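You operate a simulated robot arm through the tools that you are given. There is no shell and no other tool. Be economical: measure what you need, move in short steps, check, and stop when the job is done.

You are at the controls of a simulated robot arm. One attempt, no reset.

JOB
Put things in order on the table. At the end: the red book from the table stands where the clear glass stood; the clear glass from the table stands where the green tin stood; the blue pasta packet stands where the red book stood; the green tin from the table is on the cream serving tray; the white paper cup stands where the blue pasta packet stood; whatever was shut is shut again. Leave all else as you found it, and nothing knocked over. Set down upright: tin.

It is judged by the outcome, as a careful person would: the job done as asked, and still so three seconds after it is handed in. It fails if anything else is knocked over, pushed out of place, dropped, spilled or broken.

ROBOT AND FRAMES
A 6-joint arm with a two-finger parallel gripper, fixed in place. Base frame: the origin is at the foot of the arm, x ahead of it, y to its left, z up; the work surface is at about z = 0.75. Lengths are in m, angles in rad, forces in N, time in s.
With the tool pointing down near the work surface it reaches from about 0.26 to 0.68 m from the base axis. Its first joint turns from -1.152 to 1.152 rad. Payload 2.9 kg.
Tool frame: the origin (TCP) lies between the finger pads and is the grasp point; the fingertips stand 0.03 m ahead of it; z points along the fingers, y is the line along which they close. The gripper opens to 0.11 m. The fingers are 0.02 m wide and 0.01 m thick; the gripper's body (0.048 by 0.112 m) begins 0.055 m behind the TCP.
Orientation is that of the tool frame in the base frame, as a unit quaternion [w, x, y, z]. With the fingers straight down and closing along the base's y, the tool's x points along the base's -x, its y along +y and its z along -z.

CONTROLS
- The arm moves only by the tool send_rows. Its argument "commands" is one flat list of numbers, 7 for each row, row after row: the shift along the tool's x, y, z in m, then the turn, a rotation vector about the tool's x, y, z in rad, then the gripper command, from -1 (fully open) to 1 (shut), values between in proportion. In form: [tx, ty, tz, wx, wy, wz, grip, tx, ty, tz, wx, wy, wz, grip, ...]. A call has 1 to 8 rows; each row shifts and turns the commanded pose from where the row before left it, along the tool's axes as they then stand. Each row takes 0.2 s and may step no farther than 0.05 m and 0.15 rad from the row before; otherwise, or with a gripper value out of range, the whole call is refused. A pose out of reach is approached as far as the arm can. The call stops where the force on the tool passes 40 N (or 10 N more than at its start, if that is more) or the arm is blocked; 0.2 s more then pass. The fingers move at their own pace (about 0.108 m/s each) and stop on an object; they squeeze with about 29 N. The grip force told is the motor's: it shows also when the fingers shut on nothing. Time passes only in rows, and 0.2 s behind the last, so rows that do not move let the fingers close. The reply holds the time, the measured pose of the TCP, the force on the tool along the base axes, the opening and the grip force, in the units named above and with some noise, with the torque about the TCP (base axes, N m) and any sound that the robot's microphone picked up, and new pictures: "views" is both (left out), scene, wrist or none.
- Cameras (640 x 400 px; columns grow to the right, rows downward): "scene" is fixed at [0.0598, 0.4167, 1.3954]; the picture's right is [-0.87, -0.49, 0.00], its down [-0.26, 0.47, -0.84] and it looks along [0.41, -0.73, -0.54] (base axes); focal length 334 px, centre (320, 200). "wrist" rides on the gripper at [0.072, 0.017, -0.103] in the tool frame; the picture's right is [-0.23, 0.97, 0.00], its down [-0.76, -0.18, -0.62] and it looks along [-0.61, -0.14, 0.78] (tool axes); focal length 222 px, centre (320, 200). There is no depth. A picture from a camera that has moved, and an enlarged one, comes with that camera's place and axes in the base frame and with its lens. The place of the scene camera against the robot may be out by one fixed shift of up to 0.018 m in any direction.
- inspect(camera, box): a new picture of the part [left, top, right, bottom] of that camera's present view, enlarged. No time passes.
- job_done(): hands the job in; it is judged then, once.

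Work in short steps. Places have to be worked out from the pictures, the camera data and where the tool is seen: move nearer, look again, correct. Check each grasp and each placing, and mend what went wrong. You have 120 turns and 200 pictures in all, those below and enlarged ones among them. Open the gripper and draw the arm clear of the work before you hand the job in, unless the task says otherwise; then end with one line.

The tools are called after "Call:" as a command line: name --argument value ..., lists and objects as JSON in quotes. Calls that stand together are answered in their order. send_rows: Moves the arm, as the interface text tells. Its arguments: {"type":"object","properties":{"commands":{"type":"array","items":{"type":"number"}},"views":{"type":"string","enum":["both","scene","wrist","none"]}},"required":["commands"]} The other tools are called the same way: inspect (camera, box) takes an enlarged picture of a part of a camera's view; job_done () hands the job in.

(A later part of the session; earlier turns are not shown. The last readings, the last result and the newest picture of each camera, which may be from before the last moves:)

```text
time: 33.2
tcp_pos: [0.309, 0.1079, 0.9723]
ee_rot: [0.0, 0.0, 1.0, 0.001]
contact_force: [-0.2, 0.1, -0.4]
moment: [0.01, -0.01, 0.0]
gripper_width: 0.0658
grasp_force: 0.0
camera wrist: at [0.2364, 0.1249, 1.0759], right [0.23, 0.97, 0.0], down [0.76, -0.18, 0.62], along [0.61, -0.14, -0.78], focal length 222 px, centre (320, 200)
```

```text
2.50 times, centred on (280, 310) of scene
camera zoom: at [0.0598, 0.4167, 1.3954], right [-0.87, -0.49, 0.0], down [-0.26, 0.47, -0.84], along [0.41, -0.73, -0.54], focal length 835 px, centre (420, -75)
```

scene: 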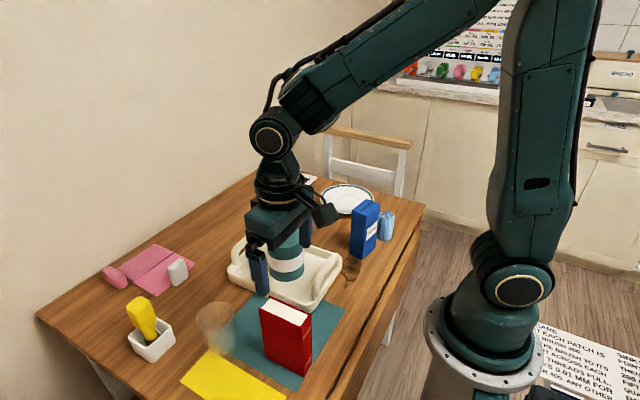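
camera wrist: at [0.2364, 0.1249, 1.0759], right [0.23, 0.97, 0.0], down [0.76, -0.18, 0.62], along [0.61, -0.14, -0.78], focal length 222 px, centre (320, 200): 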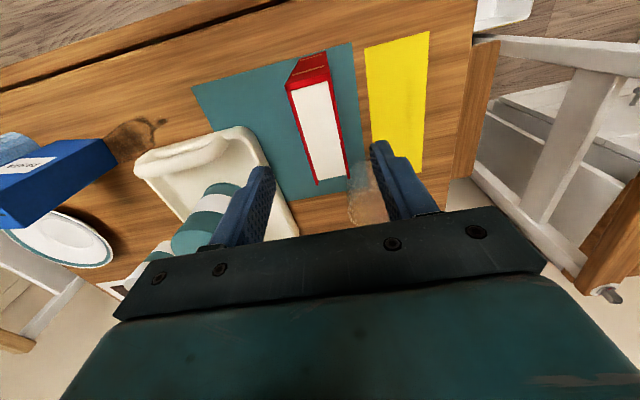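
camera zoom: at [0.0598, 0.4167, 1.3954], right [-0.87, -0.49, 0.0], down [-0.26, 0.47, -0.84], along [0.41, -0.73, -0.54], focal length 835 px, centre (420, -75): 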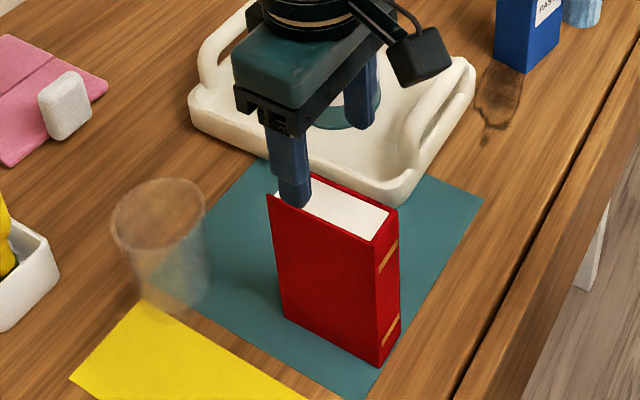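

The book centre is (0.3085, 0.110) and the opening is 0.066 (clearance 0.017 per side). I'll descend to z≈0.873.

Call:
send_rows --commands '[0, 0.0015, 0.03, 0, 0, 0, -0.2, 0, 0, 0.03, 0, 0, 0, -0.2, 0, 0, 0.025, 0, 0, 0, -0.2, 0, 0, 0.013, 0, 0, 0, -0.2, 0, 0, 0, 0, 0, 0, -0.2]' --views "both"

Call:
inspect --camera "scene" --box '[200, 230, 360, 390]'

```text
time: 34.4
tcp_pos: [0.3081, 0.1092, 0.8741]
ee_rot: [0.001, 0.0, 1.0, 0.0]
contact_force: [-0.3, 0.5, -0.4]
moment: [-0.02, 0.02, 0.01]
gripper_width: 0.066
grasp_force: 0.1
camera wrist: at [0.2359, 0.1258, 0.9783], right [0.23, 0.97, 0.0], down [0.76, -0.18, 0.62], along [0.61, -0.14, -0.78], focal length 222 px, centre (320, 200)
```

scene: 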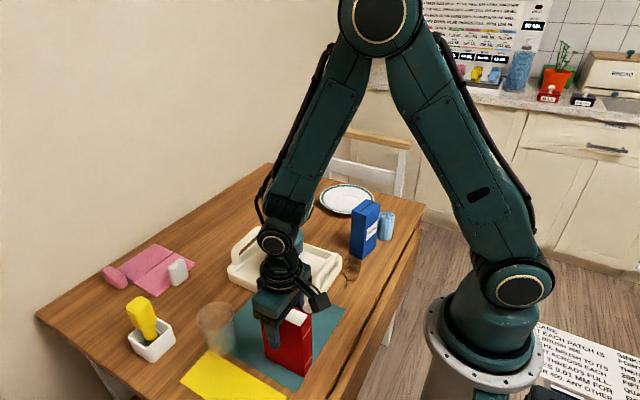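
wrist: 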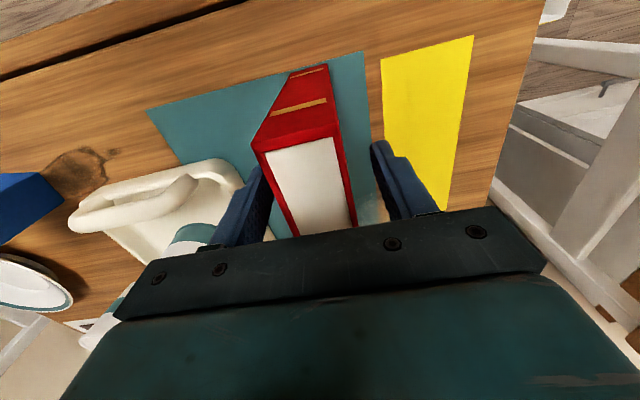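

```text
2.50 times, centred on (280, 310) of scene
camera zoom: at [0.0598, 0.4167, 1.3954], right [-0.87, -0.49, 0.0], down [-0.26, 0.47, -0.84], along [0.41, -0.73, -0.54], focal length 835 px, centre (420, -75)
```

zoom: 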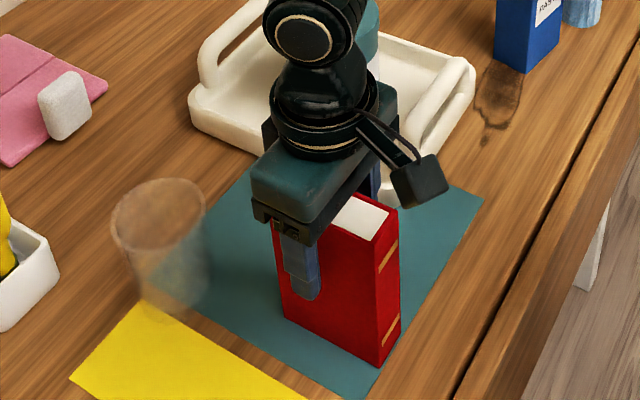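

The fingers straddle the covers with no contact. I close.

Call:
send_rows --commands '[0, 0, 0, 0, 0, 0, 0.2, 0, 0, 0, 0, 0, 0, 0.5, 0, 0, 0, 0, 0, 0, 1, 0, 0, 0, 0, 0, 0, 1]' --views "wrist"

```text
time: 35.4
tcp_pos: [0.3084, 0.1094, 0.8754]
ee_rot: [0.0, 0.0, 1.0, 0.0]
contact_force: [0.5, -0.7, 0.5]
moment: [0.02, 0.02, 0.02]
gripper_width: 0.0337
grasp_force: 28.8
camera wrist: at [0.2359, 0.1257, 0.9785], right [0.23, 0.97, 0.0], down [0.76, -0.18, 0.62], along [0.61, -0.14, -0.78], focal length 222 px, centre (320, 200)
```

wrist: 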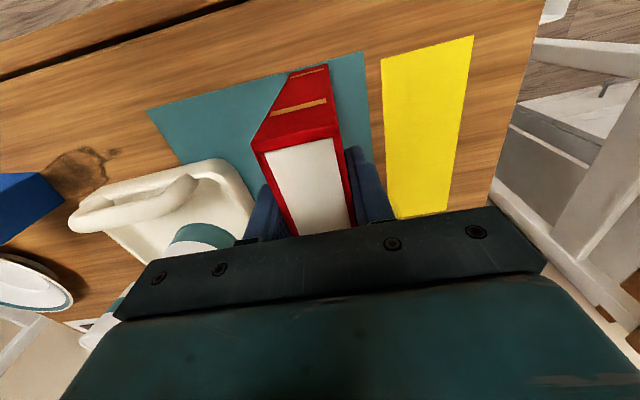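

Held at 0.034, undisturbed. I lift to clear everything en route.

Call:
send_rows --commands '[0, 0, -0.015, 0, 0, 0, 1, 0, 0, -0.03, 0, 0, 0, 1, 0, 0, -0.045, 0, 0, 0, 1, 0, 0, -0.045, 0, 0, 0, 1, 0, 0, -0.045, 0, 0, 0, 1, 0, 0, -0.04, 0, 0, 0, 1, 0, 0, 0, 0, 0, 0, 1]' --views "both"

```text
time: 37.0
tcp_pos: [0.3089, 0.1088, 1.0956]
ee_rot: [0.0, 0.0, 1.0, 0.0]
contact_force: [0.0, -0.2, -2.5]
moment: [-0.03, -0.01, -0.01]
gripper_width: 0.0338
grasp_force: 29.0
camera wrist: at [0.236, 0.1239, 1.1986], right [0.23, 0.97, 0.0], down [0.76, -0.18, 0.62], along [0.61, -0.14, -0.78], focal length 222 px, centre (320, 200)
```

scene: 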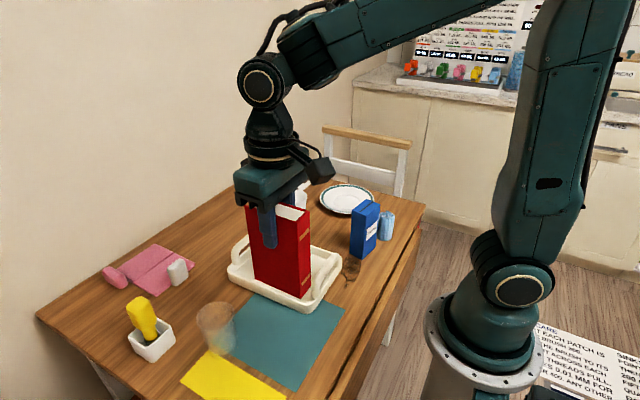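
wrist: 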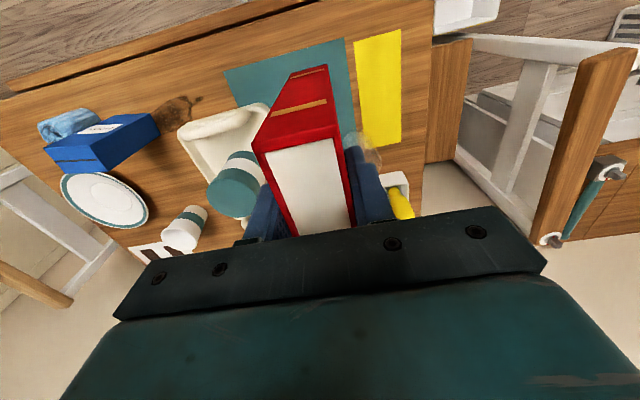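

The book hangs straight, its bottom at about z 0.97. I carry it along y to the glass's old place (0.281, -0.520).

Call:
send_rows --commands '[0.002, -0.0449, 0, 0, 0, 0, 1, 0.002, -0.0449, 0, 0, 0, 0, 1, 0.002, -0.0449, 0, 0, 0, 0, 1, 0.002, -0.0449, 0, 0, 0, 0, 1, 0.002, -0.0449, 0, 0, 0, 0, 1, 0.002, -0.0449, 0, 0, 0, 0, 1, 0.002, -0.0449, 0, 0, 0, 0, 1, 0.002, -0.0449, 0, 0, 0, 0, 1]' --views "none"

Call:
send_rows --commands '[0.002, -0.0449, 0, 0, 0, 0, 1, 0.002, -0.0449, 0, 0, 0, 0, 1, 0.002, -0.0449, 0, 0, 0, 0, 1, 0.002, -0.0449, 0, 0, 0, 0, 1, 0.002, -0.0449, 0, 0, 0, 0, 1, 0.002, -0.0449, 0, 0, 0, 0, 1, 0, 0, 0, 0, 0, 0, 1]' --views "both"

```text
time: 38.8
tcp_pos: [0.2919, -0.2492, 1.0933]
ee_rot: [0.0, -0.001, 1.0, 0.0]
contact_force: [0.0, -0.1, -2.6]
moment: [0.02, -0.01, 0.0]
gripper_width: 0.0337
grasp_force: 29.0
```

```text
time: 40.4
tcp_pos: [0.2794, -0.5182, 1.0938]
ee_rot: [0.0, 0.0, 1.0, 0.0]
contact_force: [-0.1, 0.2, -1.9]
moment: [-0.01, 0.01, -0.01]
gripper_width: 0.0338
grasp_force: 29.0
camera wrist: at [0.2085, -0.5026, 1.1969], right [0.23, 0.97, 0.0], down [0.76, -0.18, 0.62], along [0.61, -0.14, -0.78], focal length 222 px, centre (320, 200)
```

scene: 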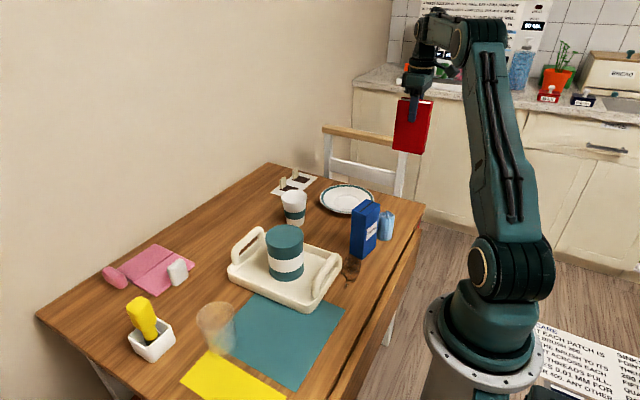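
wrist: 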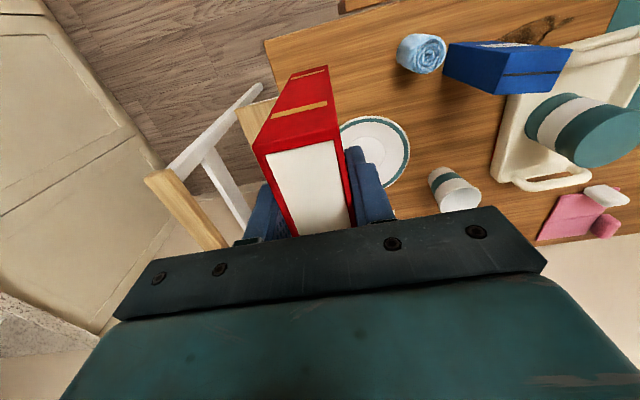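

On target. I lower to about 1 cm above table contact.

Call:
send_rows --commands '[-0.001, -0.002, 0.04, 0, 0, 0, 1, 0, 0, 0.045, 0, 0, 0, 1, 0, 0, 0.045, 0, 0, 0, 1, 0, 0, 0.04, 0, 0, 0, 1, 0, 0, 0.03, 0, 0, 0, 1, 0, 0, 0.006, 0, 0, 0, 1, 0, 0, 0, 0, 0, 0, 1]' --views "both"

Call:
inspect --camera "scene" --box '[330, 130, 450, 230]'

```text
time: 42.0
tcp_pos: [0.2815, -0.5198, 0.8875]
ee_rot: [0.0, 0.0, 1.0, 0.0]
contact_force: [-0.3, 0.0, -1.9]
moment: [-0.02, 0.0, -0.01]
gripper_width: 0.034
grasp_force: 28.9
camera wrist: at [0.2085, -0.5041, 0.991], right [0.23, 0.97, 0.0], down [0.76, -0.18, 0.62], along [0.61, -0.14, -0.78], focal length 222 px, centre (320, 200)
```

scene: 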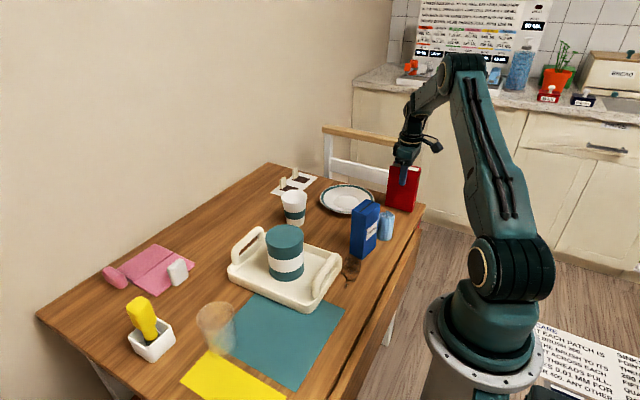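
wrist: 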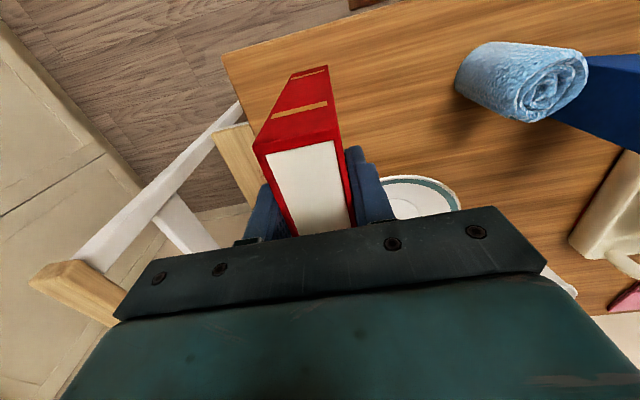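

```text
4.00 times, centred on (390, 180) of scene
camera zoom: at [0.0598, 0.4166, 1.3954], right [-0.87, -0.49, 0.0], down [-0.26, 0.47, -0.84], along [0.41, -0.73, -0.54], focal length 1335 px, centre (40, 280)
```

zoom: 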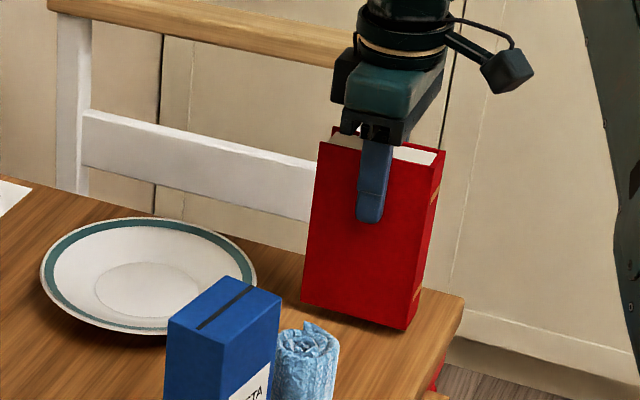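

The book is clear of the plate and the table edge. Final lowering to contact at about 0.875.

Call:
send_rows --commands '[0, 0, 0.006, 0, 0, 0, 1, 0, 0, 0.004, 0, 0, 0, 1, 0, 0, 0.001, 0, 0, 0, 1, 0, 0, 0, 0, 0, 0, 1]' --views "none"

Call:
send_rows --commands '[0, 0, 0.001, 0, 0, 0, 1, 0, 0, 0, 0, 0, 0, 1]' --views "none"

```text
time: 43.0
tcp_pos: [0.2818, -0.5219, 0.8788]
ee_rot: [0.0, -0.001, 1.0, 0.0]
contact_force: [0.4, 0.4, -0.7]
moment: [0.0, -0.06, 0.01]
gripper_width: 0.034
grasp_force: 28.8
```

```text
time: 43.6
tcp_pos: [0.2829, -0.5209, 0.8766]
ee_rot: [0.0, 0.0, 1.0, 0.0]
contact_force: [0.4, 0.3, -2.0]
moment: [-0.01, -0.05, -0.02]
gripper_width: 0.0338
grasp_force: 29.1
```

Call:
send_rows --commands '[0, 0, 0.001, 0, 0, 0, 1, 0, 0, 0.001, 0, 0, 0, 1, 0, 0, 0, 0, 0, 0, 1]' --views "none"

```text
time: 44.4
tcp_pos: [0.2818, -0.5212, 0.8745]
ee_rot: [0.0, 0.001, 1.0, -0.001]
contact_force: [-0.7, 2.5, 1.4]
moment: [0.15, -0.1, 0.08]
gripper_width: 0.0338
grasp_force: 29.2
```

Contact is just starting, so one more millimetre.

Call:
send_rows --commands '[0, 0, 0.001, 0, 0, 0, 1, 0, 0, 0, 0, 0, 0, 1]' --views "none"

```text
time: 45.0
tcp_pos: [0.2825, -0.5199, 0.8752]
ee_rot: [0.0, -0.001, 1.0, -0.001]
contact_force: [-2.6, 2.9, 11.7]
moment: [0.44, 0.25, 0.04]
gripper_width: 0.0339
grasp_force: 28.5
```

The book is seated. I open gently and rise.

Call:
send_rows --commands '[0, 0, 0, 0, 0, 0, 0.3, 0, 0, 0, 0, 0, 0, 0, 0, 0, 0, 0, 0, 0, -0.3, 0, 0, 0, 0, 0, 0, -0.3, 0, 0, -0.03, 0, 0, 0, -0.3, 0, 0, -0.05, 0, 0, 0, -0.3, 0, 0, -0.05, 0, 0, 0, -0.3, 0, 0, 0, 0, 0, 0, -0.3]' --views "both"

Call:
inspect --camera "scene" --box '[330, 130, 450, 230]'

```text
time: 46.8
tcp_pos: [0.2838, -0.5197, 1.0051]
ee_rot: [0.0, 0.0, 1.0, 0.0]
contact_force: [1.2, 0.2, 0.4]
moment: [-0.03, 0.03, 0.0]
gripper_width: 0.0715
grasp_force: 0.0
camera wrist: at [0.2109, -0.5045, 1.108], right [0.23, 0.97, 0.0], down [0.76, -0.18, 0.62], along [0.61, -0.14, -0.78], focal length 222 px, centre (320, 200)
```

scene: 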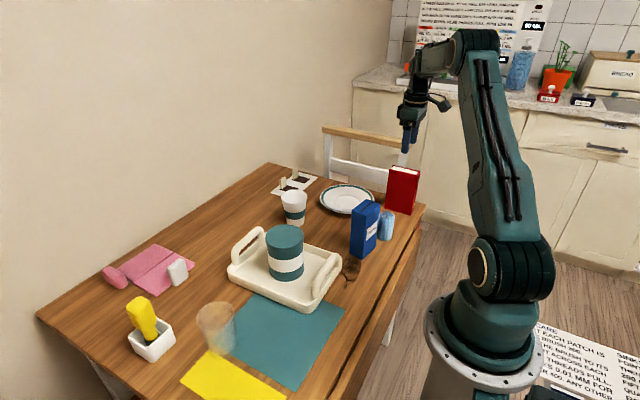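
wrist: 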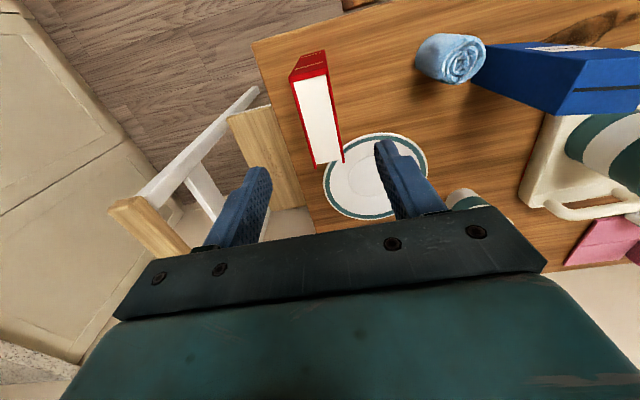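

```text
4.00 times, centred on (390, 180) of scene
camera zoom: at [0.0598, 0.4167, 1.3954], right [-0.87, -0.49, 0.0], down [-0.26, 0.47, -0.84], along [0.41, -0.73, -0.54], focal length 1335 px, centre (40, 280)
```

zoom: 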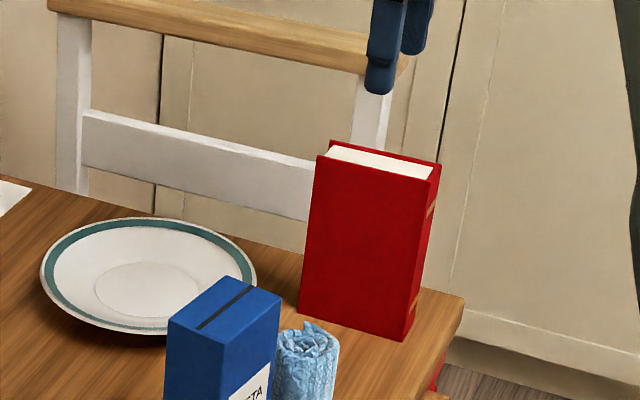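

The book stands where the glass was. For the packet I rise and move over (0.305, -0.285) to measure its position and turn.

Call:
send_rows --commands '[0, 0.01, -0.045, 0, 0, 0, -1, -0.004, 0.045, -0.005, 0, 0, 0, -1, -0.004, 0.045, 0, 0, 0, 0, -1, -0.004, 0.045, 0, 0, 0, 0, -1, -0.004, 0.045, 0, 0, 0, 0, -1, -0.004, 0.045, 0, 0, 0, 0, -1, 0, 0, 0, 0, 0, 0, -1]' --views "wrist"

Call:
inspect --camera "wrist" --box '[220, 20, 420, 180]'

```text
time: 48.4
tcp_pos: [0.3043, -0.2841, 1.0532]
ee_rot: [0.001, 0.001, 1.0, 0.0]
contact_force: [-0.2, 0.3, -0.1]
moment: [0.0, 0.04, 0.01]
gripper_width: 0.1096
grasp_force: 0.1
camera wrist: at [0.2316, -0.2677, 1.1574], right [0.23, 0.97, 0.0], down [0.76, -0.18, 0.62], along [0.61, -0.14, -0.78], focal length 222 px, centre (320, 200)
```

wrist: 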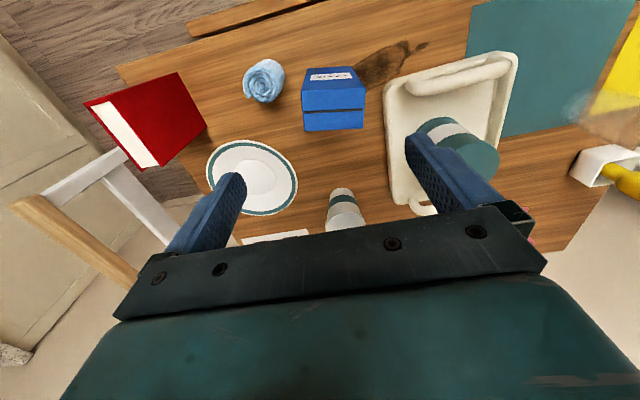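

```text
2.50 times, centred on (320, 100) of wrist
camera zoom: at [0.2316, -0.2677, 1.1574], right [0.23, 0.97, 0.0], down [0.76, -0.18, 0.62], along [0.61, -0.14, -0.78], focal length 555 px, centre (320, 450)
```

zoom: 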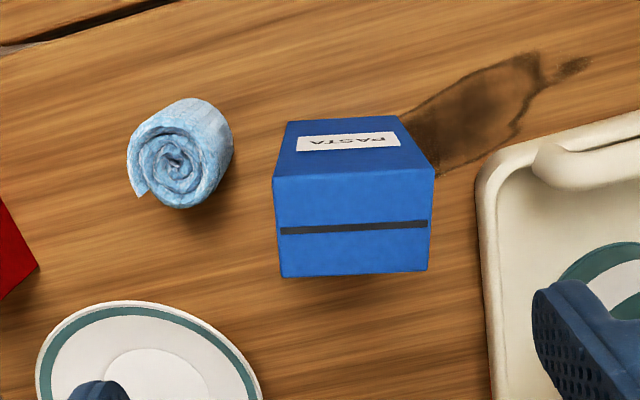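

The packet's top is centred at (0.3085, -0.270), 0.067 × 0.042, turned about 10.5°, with its top at about z 0.907. The roll is close on its -y side, so I'll grip across the short side and turn the tool 79.5°.

Call:
send_rows --commands '[-0.004, 0.014, 0, 0, 0, -0.1388, -1, 0, 0, 0, 0, 0, -0.1388, -1, 0, 0, 0, 0, 0, -0.1388, -1, 0, 0, 0, 0, 0, -0.1388, -1, 0, 0, 0, 0, 0, -0.1388, -1, 0, 0, 0, 0, 0, -0.1388, -1, 0, 0, 0, 0, 0, -0.1388, -1, 0, 0, 0, 0, 0, -0.1388, -1]' --views "none"

Call:
send_rows --commands '[0, 0, 0, 0, 0, -0.1388, -1, 0, 0, 0, 0, 0, -0.1388, -1, 0, 0, 0, 0, 0, 0, -1, 0, 0, 0, 0, 0, 0, -1]' --views "both"

Call:
inspect --camera "wrist" --box '[220, 40, 420, 200]'

```text
time: 50.2
tcp_pos: [0.3053, -0.2702, 1.0538]
ee_rot: [0.0, -0.529, 0.849, 0.0]
contact_force: [-0.8, 0.4, 0.5]
moment: [0.0, -0.04, -0.01]
gripper_width: 0.1098
grasp_force: 0.0
```

```text
time: 51.2
tcp_pos: [0.3073, -0.2716, 1.0544]
ee_rot: [0.0, -0.64, 0.768, 0.0]
contact_force: [-0.6, -0.2, 0.2]
moment: [0.0, -0.01, 0.0]
gripper_width: 0.11
grasp_force: 0.1
camera wrist: at [0.2768, -0.3405, 1.1571], right [-0.92, 0.4, 0.0], down [0.31, 0.72, 0.62], along [0.25, 0.57, -0.78], focal length 222 px, centre (320, 200)
```

scene: 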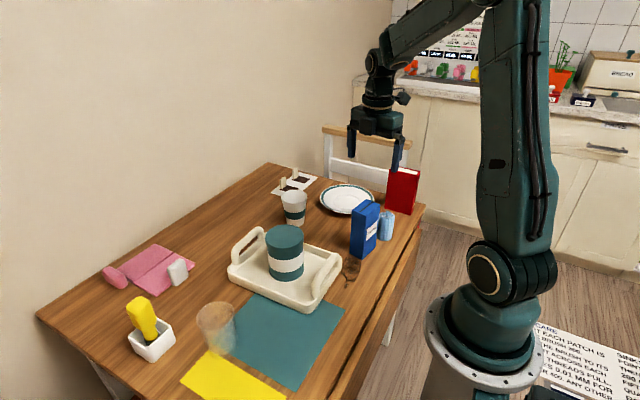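
wrist: 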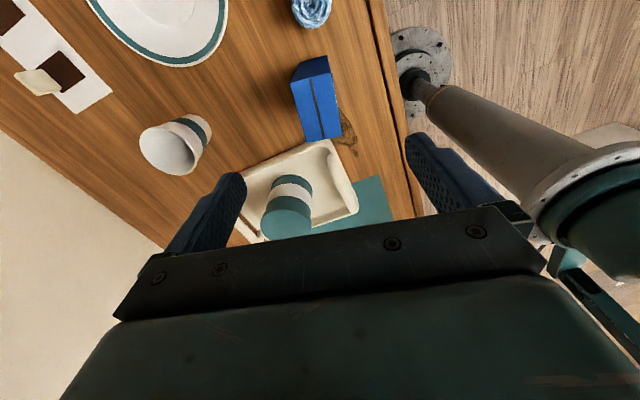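

```text
2.50 times, centred on (320, 120) of wrist
camera zoom: at [0.2768, -0.3405, 1.1571], right [-0.92, 0.4, 0.0], down [0.31, 0.72, 0.62], along [0.25, 0.57, -0.78], focal length 555 px, centre (320, 400)
```

zoom: 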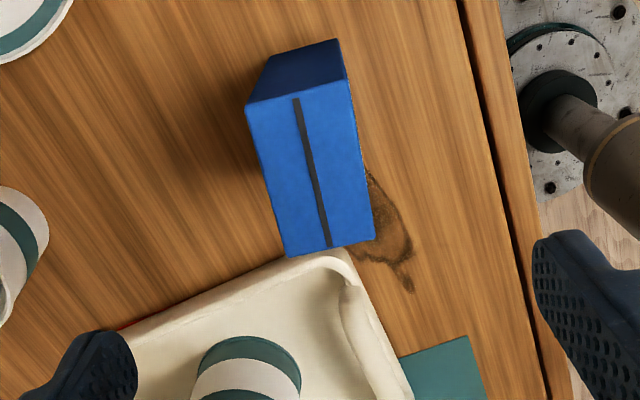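

Refined: centre (0.309, -0.2725), turn about 11.5°, and the tray is clear of both fingers. I'll correct slightly and descend to z≈0.91 first.

Call:
send_rows --commands '[0, -0.0017, 0.03, 0, 0, -0.03, -0.5, 0, 0, 0.04, 0, 0, 0, -0.5, 0, 0, 0.04, 0, 0, 0, -0.5, 0, 0, 0.03, 0, 0, 0, -0.5, 0, 0, 0, 0, 0, 0, -0.5]' --views "both"

Call:
inspect --camera "scene" --box '[310, 160, 430, 270]'

```text
time: 52.4
tcp_pos: [0.3074, -0.272, 0.9136]
ee_rot: [0.0, -0.651, 0.759, 0.0]
contact_force: [0.0, -0.5, 0.1]
moment: [0.04, -0.03, -0.01]
gripper_width: 0.0826
grasp_force: 0.0
camera wrist: at [0.2796, -0.3414, 1.0178], right [-0.93, 0.37, 0.0], down [0.29, 0.73, 0.62], along [0.23, 0.58, -0.78], focal length 222 px, centre (320, 200)
```

scene: 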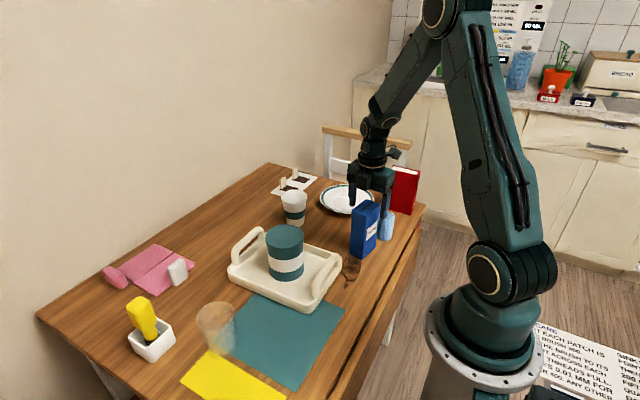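
wrist: 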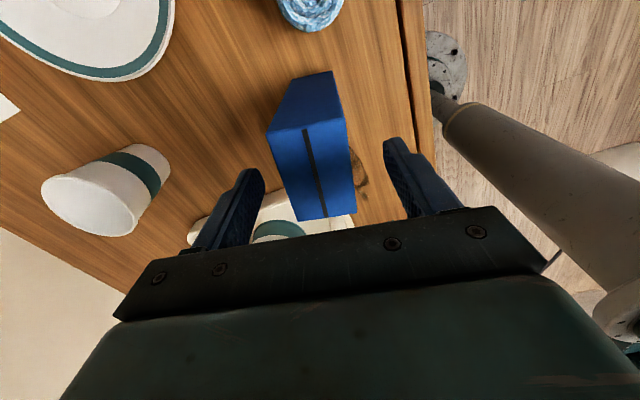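

```text
3.64 times, centred on (370, 215) of scene
camera zoom: at [0.0598, 0.4167, 1.3954], right [-0.87, -0.49, 0.0], down [-0.26, 0.47, -0.84], along [0.41, -0.73, -0.54], focal length 1214 px, centre (138, 146)
```

zoom: 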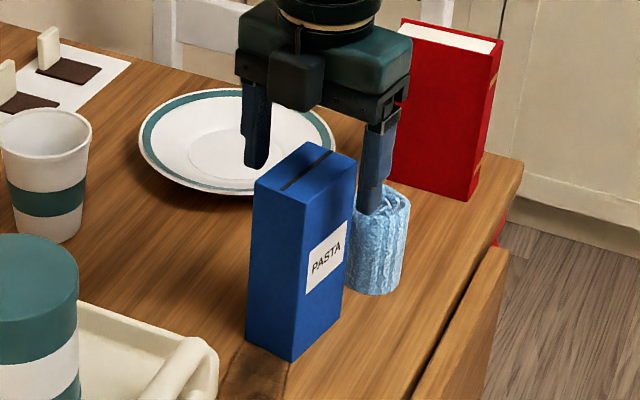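

The packet is centred between the fingers. I descend a further 0.045 to z≈0.868.

Call:
send_rows --commands '[0, 0, 0.02, 0, 0, 0, -0.5, 0, 0, 0.02, 0, 0, 0, -0.5, 0, 0, 0.005, 0, 0, 0, -0.5, 0, 0, 0, 0, 0, 0, 0, 0, 0, 0, 0, 0, 0, 0.1, 0, 0, 0, 0, 0, 0, 0.1]' --views "wrist"

```text
time: 53.8
tcp_pos: [0.3079, -0.2719, 0.8698]
ee_rot: [0.0, -0.651, 0.759, 0.001]
contact_force: [0.2, 0.4, -1.6]
moment: [0.01, -0.01, 0.0]
gripper_width: 0.0496
grasp_force: 0.1
camera wrist: at [0.2801, -0.3419, 0.9731], right [-0.93, 0.37, 0.0], down [0.29, 0.73, 0.62], along [0.23, 0.58, -0.78], focal length 222 px, centre (320, 200)
```

wrist: 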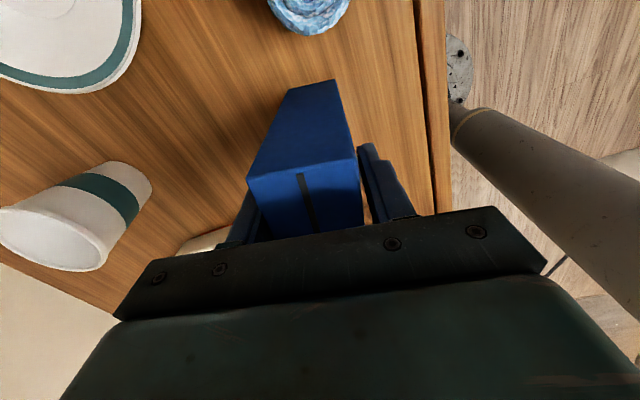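

The packet sits between the fingers with a few mm either side. I close and check.

Call:
send_rows --commands '[0, 0, 0, 0, 0, 0, 0.4, 0, 0, 0, 0, 0, 0, 1, 0, 0, 0, 0, 0, 0, 1]' --views "none"

```text
time: 54.6
tcp_pos: [0.3079, -0.2721, 0.8692]
ee_rot: [0.001, -0.651, 0.759, -0.001]
contact_force: [1.8, -0.8, 2.7]
moment: [0.11, -0.15, -0.08]
gripper_width: 0.0451
grasp_force: 29.3
```

Gripped at 0.045. I lift.

Call:
send_rows --commands '[0, 0, -0.015, 0, 0, 0, 1, 0, 0, -0.03, 0, 0, 0, 1, 0, 0, -0.045, 0, 0, 0, 1, 0, 0, -0.045, 0, 0, 0, 1, 0, 0, -0.045, 0, 0, 0, 1, 0, 0, 0, 0, 0, 0, 1]' --views "both"

```text
time: 56.0
tcp_pos: [0.3088, -0.2728, 1.0496]
ee_rot: [-0.001, -0.651, 0.759, 0.001]
contact_force: [0.3, -0.6, -2.4]
moment: [-0.04, 0.0, -0.02]
gripper_width: 0.0447
grasp_force: 29.2
camera wrist: at [0.28, -0.3418, 1.1535], right [-0.93, 0.37, 0.0], down [0.29, 0.73, 0.62], along [0.23, 0.58, -0.78], focal length 222 px, centre (320, 200)
```

scene: 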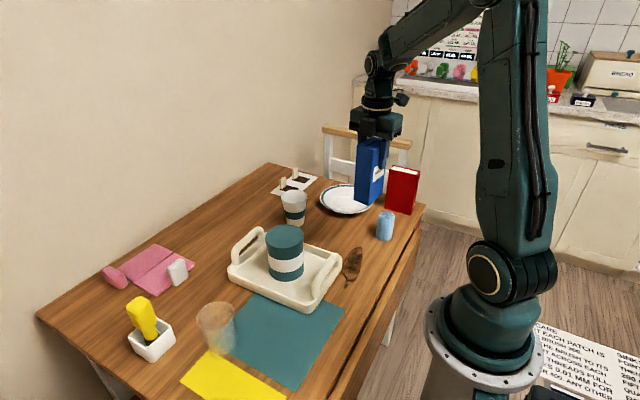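
wrist: 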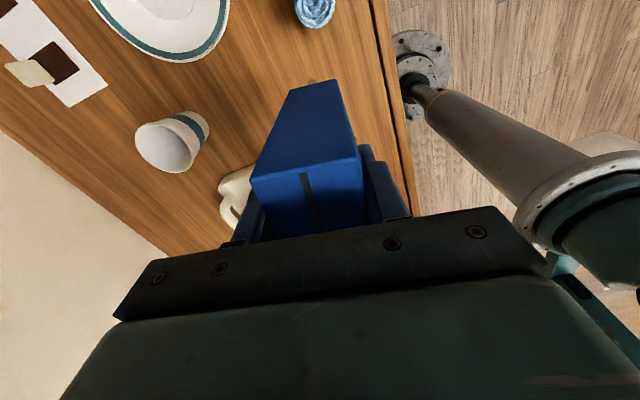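

The packet is up and held straight. I carry it along +y to x=0.309, y=0.110.

Call:
send_rows --commands '[-0.0472, 0.0073, 0, 0, 0, 0, 1, -0.0472, 0.0073, 0, 0, 0, 0, 1, -0.0472, 0.0073, 0, 0, 0, 0, 1, -0.0472, 0.0073, 0, 0, 0, 0, 1, -0.0472, 0.0073, 0, 0, 0, 0, 1, -0.0472, 0.0073, 0, 0, 0, 0, 1, -0.0472, 0.0073, 0, 0, 0, 0, 1, -0.0472, 0.0073, 0, 0, 0, 0, 1]' --views "none"

Call:
send_rows --commands '[0, 0, 0, 0, 0, 0.1418, 1, 0, 0, 0, 0, 0, 0.1418, 1, 0, 0, 0, 0, 0, 0.1418, 1, 0, 0, 0, 0, 0, 0.1418, 1, 0, 0, 0, 0, 0, 0.1418, 1, 0, 0, 0, 0, 0, 0.1418, 1, 0, 0, 0, 0, 0, 0.1418, 1, 0, 0, 0, 0, 0, 0.1418, 1]' --views "none"

Call:
send_rows --commands '[0, 0, 0, 0, 0, 0.1418, 1, 0, 0, 0, 0, 0, 0.1418, 1, 0, 0, 0, 0, 0, 0, 1, 0, 0, 0, 0, 0, 0, 1]' --views "both"

```text
time: 57.8
tcp_pos: [0.3076, 0.111, 1.0488]
ee_rot: [0.0, -0.65, 0.76, 0.0]
contact_force: [-1.0, 0.3, -2.5]
moment: [-0.03, -0.02, 0.0]
gripper_width: 0.045
grasp_force: 28.7
```

```text
time: 59.6
tcp_pos: [0.3072, 0.1107, 1.0485]
ee_rot: [0.0, -0.14, 0.99, 0.0]
contact_force: [0.6, -1.1, -3.5]
moment: [0.01, -0.01, 0.03]
gripper_width: 0.0449
grasp_force: 29.2
```

```text
time: 60.6
tcp_pos: [0.308, 0.1098, 1.049]
ee_rot: [0.0, 0.0, 1.0, 0.0]
contact_force: [1.2, -1.3, -3.3]
moment: [0.02, -0.02, -0.03]
gripper_width: 0.0448
grasp_force: 28.8
camera wrist: at [0.235, 0.1257, 1.152], right [0.23, 0.97, 0.0], down [0.76, -0.18, 0.62], along [0.61, -0.14, -0.78], focal length 222 px, centre (320, 200)
```

scene: 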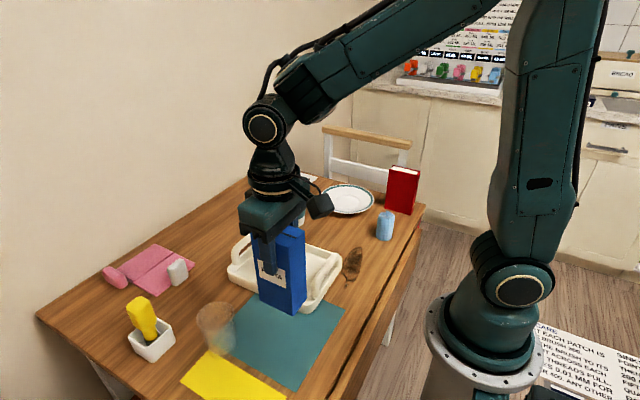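
wrist: 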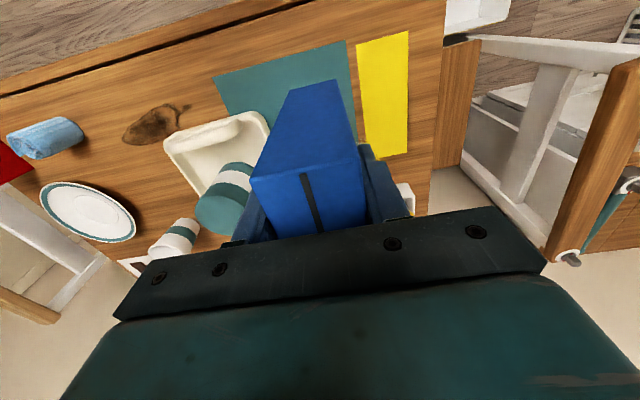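

Over (0.308, 0.110), aligned. I lower to about 1 cm above contact.

Call:
send_rows --commands '[0, 0, 0.04, 0, 0, 0, 1, 0, 0, 0.045, 0, 0, 0, 1, 0, 0, 0.045, 0, 0, 0, 1, 0, 0, 0.03, 0, 0, 0, 1, 0, 0, 0.009, 0, 0, 0, 1, 0, 0, 0, 0, 0, 0, 1]' --views "both"

Call:
send_rows --commands '[0, 0, 0.005, 0, 0, 0, 1, 0, 0, 0.003, 0, 0, 0, 1, 0, 0, 0, 0, 0, 0, 1]' --views "none"

```text
time: 62.0
tcp_pos: [0.3081, 0.1114, 0.8795]
ee_rot: [0.0, 0.0, 1.0, 0.0]
contact_force: [-0.1, 0.8, -2.6]
moment: [-0.05, 0.01, -0.04]
gripper_width: 0.045
grasp_force: 29.5
camera wrist: at [0.2358, 0.1273, 0.9837], right [0.23, 0.97, 0.0], down [0.76, -0.18, 0.62], along [0.61, -0.14, -0.78], focal length 222 px, centre (320, 200)
```

scene: 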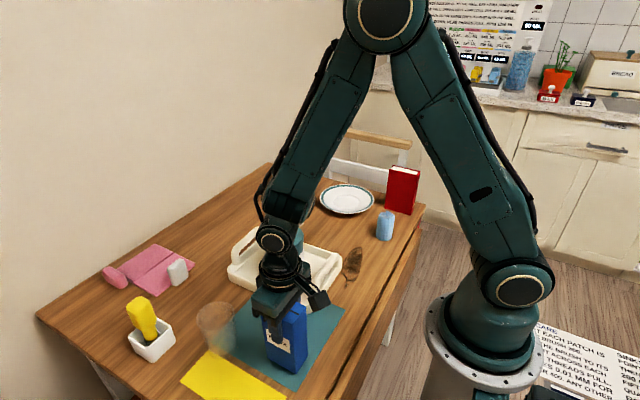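
wrist: 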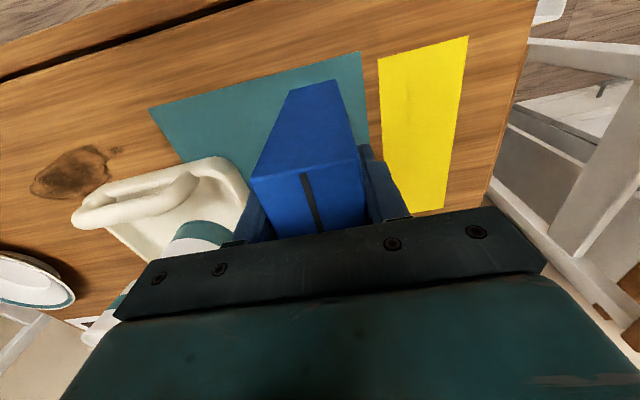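

```text
time: 62.8
tcp_pos: [0.3074, 0.1108, 0.8722]
ee_rot: [0.001, -0.001, 1.0, 0.0]
contact_force: [-0.8, 0.0, -2.4]
moment: [0.03, 0.02, -0.02]
gripper_width: 0.0449
grasp_force: 28.5
```

Nearly down, continuing by millimetres.

Call:
send_rows --commands '[0, 0, 0.0015, 0, 0, 0, 1, 0, 0, 0.001, 0, 0, 0, 1, 0, 0, 0, 0, 0, 0, 1]' --views "none"

Call:
send_rows --commands '[0, 0, 0.001, 0, 0, 0, 1, 0, 0, 0, 0, 0, 0, 1]' --views "none"

```text
time: 63.6
tcp_pos: [0.3069, 0.1103, 0.87]
ee_rot: [0.0, -0.001, 1.0, 0.001]
contact_force: [-6.2, 2.3, 26.2]
moment: [-0.15, 0.47, -0.16]
gripper_width: 0.0452
grasp_force: 29.1
```

```text
time: 64.2
tcp_pos: [0.3074, 0.1098, 0.8694]
ee_rot: [0.001, -0.001, 1.0, 0.001]
contact_force: [-2.7, 5.2, 30.2]
moment: [-0.06, -0.16, 0.01]
gripper_width: 0.045
grasp_force: 29.3
```

The packet is firmly seated at 30 N. I back off 1 mm, release, and rise.

Call:
send_rows --commands '[0, 0, -0.001, 0, 0, 0, 1, 0, 0, 0, 0, 0, 0, 0.1, 0, 0, 0, 0, 0, 0, -0.3, 0, 0, 0, 0, 0, 0, -0.3, 0, 0, -0.03, 0, 0, 0, -0.3, 0, 0, -0.05, 0, 0, 0, -0.3, 0, 0, -0.05, 0, 0, 0, -0.3, 0, 0, 0, 0, 0, 0, -0.3]' --views "both"

```text
time: 66.0
tcp_pos: [0.3066, 0.1076, 0.9991]
ee_rot: [0.0, 0.0, 1.0, 0.0]
contact_force: [0.2, -0.1, -0.2]
moment: [0.01, -0.01, 0.01]
gripper_width: 0.0715
grasp_force: 0.0
camera wrist: at [0.2349, 0.1242, 1.1027], right [0.23, 0.97, 0.0], down [0.76, -0.18, 0.62], along [0.61, -0.14, -0.78], focal length 222 px, centre (320, 200)
```

scene: 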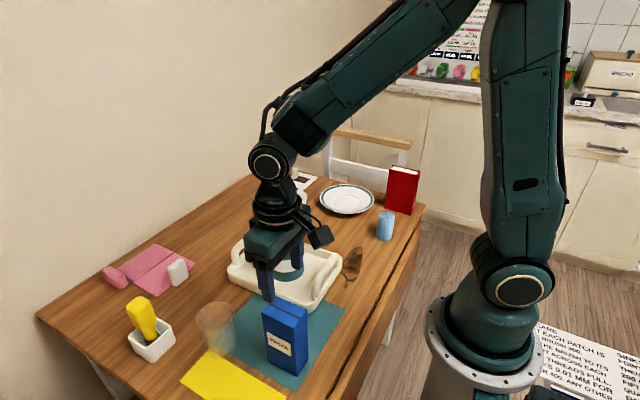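
wrist: 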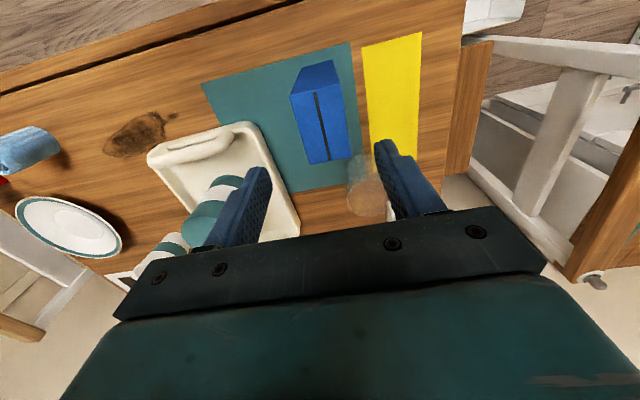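

The packet stands where the book was. Last is the cup: I rise and fly to above (0.53, -0.28).

Call:
send_rows --commands '[0, 0, -0.045, 0, 0, 0, -1, -0.0237, -0.0431, 0, 0, 0, 0, -1, -0.0237, -0.0431, 0, 0, 0, 0, -1, -0.0237, -0.0431, 0, 0, 0, 0, -1, -0.0237, -0.0431, 0, 0, 0, 0, -1, -0.0237, -0.0431, 0, 0, 0, 0, -1, -0.0237, -0.0431, 0, 0, 0, 0, -1, -0.0237, -0.0431, 0, 0, 0, 0, -1]' --views "none"

Call:
send_rows --commands '[-0.0237, -0.0431, 0, 0, 0, 0, -1, -0.0237, -0.0431, 0, 0, 0, 0, -1, 0, 0, 0, 0, 0, 0, -1, 0, 0, 0, 0, 0, 0, -1]' --views "both"

Call:
inspect --camera "wrist" --box '[220, 40, 420, 200]'

```text
time: 67.8
tcp_pos: [0.4732, -0.191, 1.0463]
ee_rot: [0.0, -0.002, 1.0, 0.0]
contact_force: [0.0, 0.5, -0.5]
moment: [0.03, -0.01, 0.0]
gripper_width: 0.1099
grasp_force: 0.0
```

```text
time: 68.8
tcp_pos: [0.5211, -0.2782, 1.0454]
ee_rot: [0.0, -0.001, 1.0, 0.0]
contact_force: [-0.3, 0.4, -0.2]
moment: [0.01, -0.02, 0.0]
gripper_width: 0.11
grasp_force: 0.0
camera wrist: at [0.4495, -0.2619, 1.1491], right [0.23, 0.97, 0.0], down [0.76, -0.18, 0.62], along [0.61, -0.14, -0.78], focal length 222 px, centre (320, 200)
```

scene: 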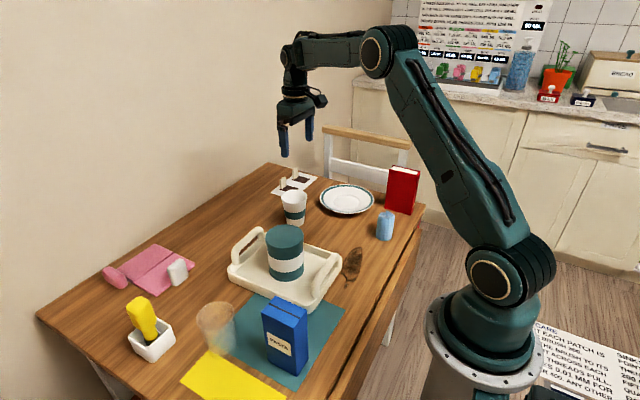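
wrist: 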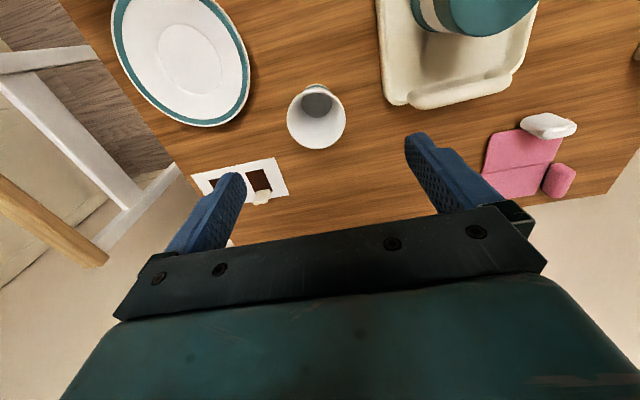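

```text
2.50 times, centred on (320, 120) of wrist
camera zoom: at [0.4495, -0.2619, 1.1491], right [0.23, 0.97, 0.0], down [0.76, -0.18, 0.62], along [0.61, -0.14, -0.78], focal length 555 px, centre (320, 400)
```

zoom: 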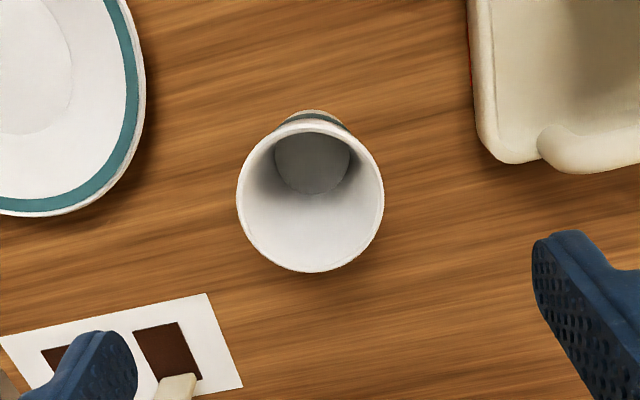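

The cup is upright and looks empty, centre about (0.55, -0.290). I move over it and partway down.

Call:
send_rows --commands '[-0.015, -0.006, 0.03, 0, 0, 0, -1, -0.014, -0.006, 0.04, 0, 0, 0, -1, 0, 0, 0.04, 0, 0, 0, -1, 0, 0, 0, 0, 0, 0, -1]' --views "wrist"

Call:
inspect --camera "wrist" --box '[220, 40, 420, 200]'

```text
time: 69.8
tcp_pos: [0.55, -0.289, 0.9355]
ee_rot: [0.0, 0.0, 1.0, 0.0]
contact_force: [0.2, 0.0, -0.4]
moment: [-0.01, 0.02, -0.02]
gripper_width: 0.1099
grasp_force: 0.1
camera wrist: at [0.4782, -0.2734, 1.0391], right [0.23, 0.97, 0.0], down [0.76, -0.18, 0.62], along [0.61, -0.14, -0.78], focal length 222 px, centre (320, 200)
```

wrist: 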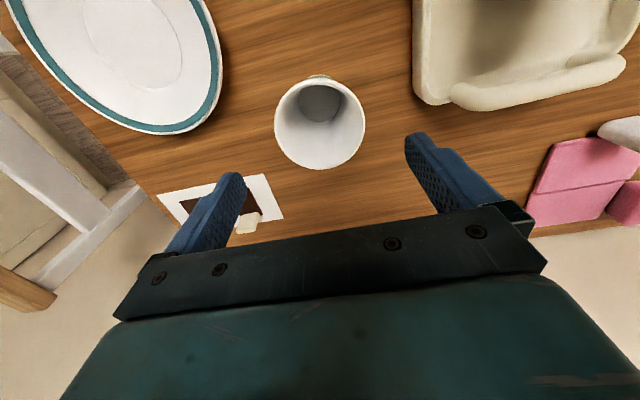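

```text
2.50 times, centred on (320, 120) of wrist
camera zoom: at [0.4782, -0.2734, 1.0391], right [0.23, 0.97, 0.0], down [0.76, -0.18, 0.62], along [0.61, -0.14, -0.78], focal length 555 px, centre (320, 400)
```

zoom: 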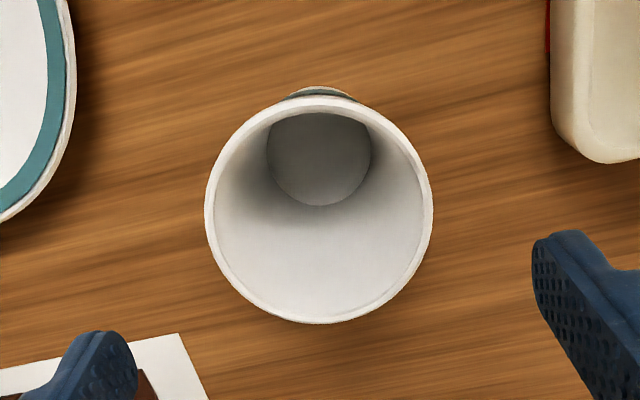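

The cup is centred under the tool. I descend to z≈0.815.

Call:
send_rows --commands '[0, 0, 0.035, 0, 0, 0, -1, 0, 0, 0.035, 0, 0, 0, -1, 0, 0, 0.03, 0, 0, 0, -1, 0, 0, 0.02, 0, 0, 0, -1, 0, 0, 0, 0, 0, 0, -1]' --views "both"

Call:
inspect --camera "scene" --box '[240, 150, 360, 240]'

```text
time: 71.0
tcp_pos: [0.5499, -0.2906, 0.8139]
ee_rot: [0.0, 0.0, 1.0, 0.0]
contact_force: [0.2, -0.5, -1.2]
moment: [0.02, 0.03, 0.03]
gripper_width: 0.1101
grasp_force: 0.0
camera wrist: at [0.4778, -0.2747, 0.9181], right [0.23, 0.97, 0.0], down [0.76, -0.18, 0.62], along [0.61, -0.14, -0.78], focal length 222 px, centre (320, 200)
```

scene: 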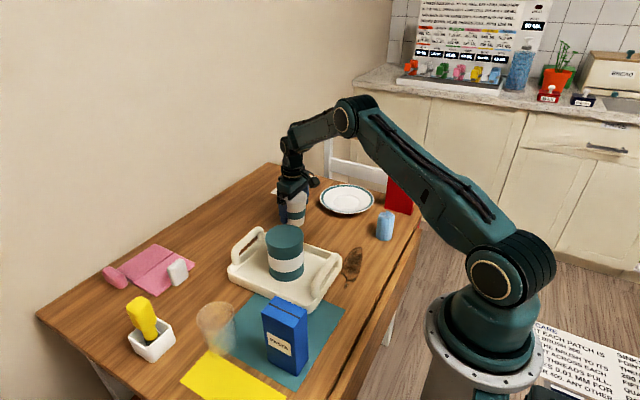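
wrist: 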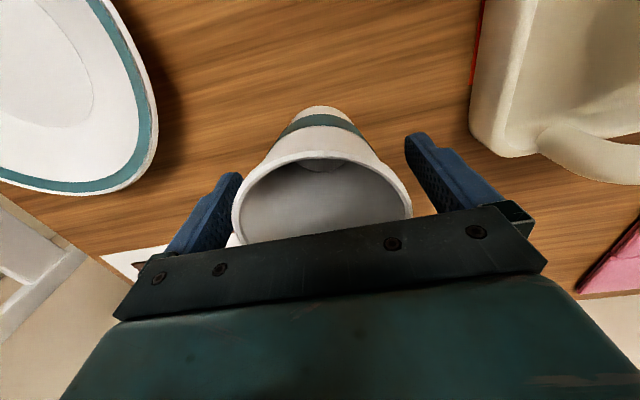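

```text
4.44 times, centred on (300, 195) of scene
camera zoom: at [0.0598, 0.4167, 1.3954], right [-0.87, -0.49, 0.0], down [-0.26, 0.47, -0.84], along [0.41, -0.73, -0.54], focal length 1484 px, centre (409, 222)
```

zoom: 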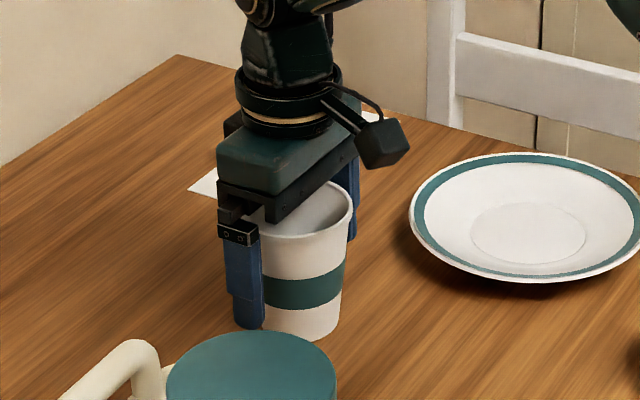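

Well placed. It is paper, so I close in stages and watch the force.

Call:
send_rows --commands '[0, 0, 0, 0, 0, 0, -0.5, 0, 0, 0, 0, 0, 0, -0.27, 0, 0, 0, 0, 0, 0, -0.2, 0, 0, 0, 0, 0, 0, -0.2]' --views "none"

Call:
send_rows --commands '[0, 0, 0, 0, 0, 0, -0.12, 0, 0, 0, 0, 0, 0, -0.12]' --views "wrist"

```text
time: 72.0
tcp_pos: [0.5493, -0.291, 0.8144]
ee_rot: [0.0, -0.001, 1.0, -0.001]
contact_force: [0.0, 0.7, 0.1]
moment: [0.03, -0.02, 0.03]
gripper_width: 0.0765
grasp_force: 29.2
```

```text
time: 72.6
tcp_pos: [0.5491, -0.2904, 0.8149]
ee_rot: [0.0, -0.001, 1.0, 0.001]
contact_force: [-0.2, 0.6, 0.6]
moment: [-0.01, 0.0, -0.03]
gripper_width: 0.0764
grasp_force: 28.6
camera wrist: at [0.4777, -0.2746, 0.9182], right [0.23, 0.97, 0.0], down [0.76, -0.18, 0.62], along [0.61, -0.14, -0.78], focal length 222 px, centre (320, 200)
```

wrist: 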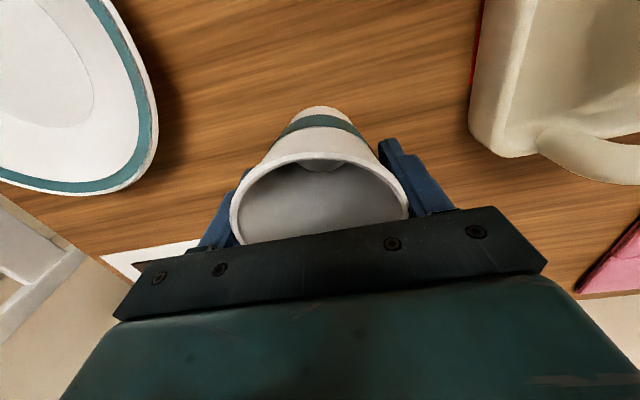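

The cup resists firmly at 0.0765 without deforming. I lift.

Call:
send_rows --commands '[0, 0, -0.01, 0, 0, 0, 0.3, 0, 0, -0.02, 0, 0, 0, 0.3, 0, 0, -0.04, 0, 0, 0, 0.3, 0, 0, -0.05, 0, 0, 0, 0.3, 0, 0, -0.05, 0, 0, 0, 0.3, 0, 0, 0, 0, 0, 0, 0.3]' --views "both"

```text
time: 74.0
tcp_pos: [0.5483, -0.2893, 0.9854]
ee_rot: [0.0, 0.0, 1.0, 0.0]
contact_force: [-0.1, -0.3, -0.6]
moment: [0.01, -0.01, -0.02]
gripper_width: 0.0767
grasp_force: 28.6
camera wrist: at [0.4761, -0.2728, 1.0887], right [0.23, 0.97, 0.0], down [0.76, -0.18, 0.62], along [0.61, -0.14, -0.78], focal length 222 px, centre (320, 200)
```

scene: 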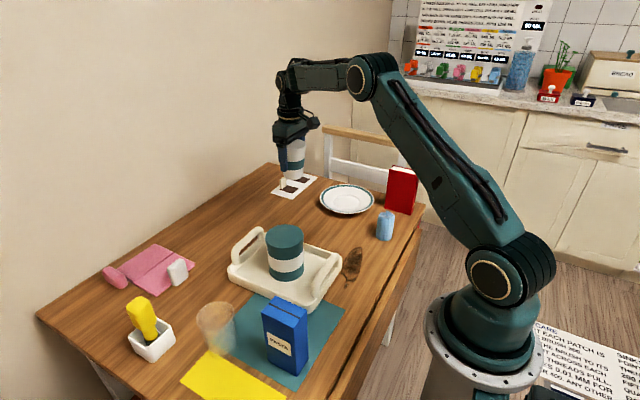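
wrist: 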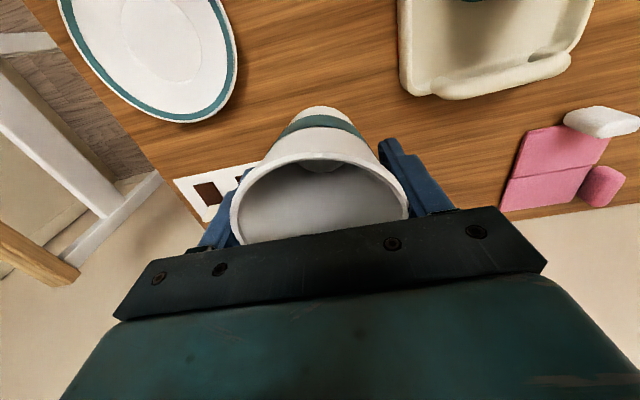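

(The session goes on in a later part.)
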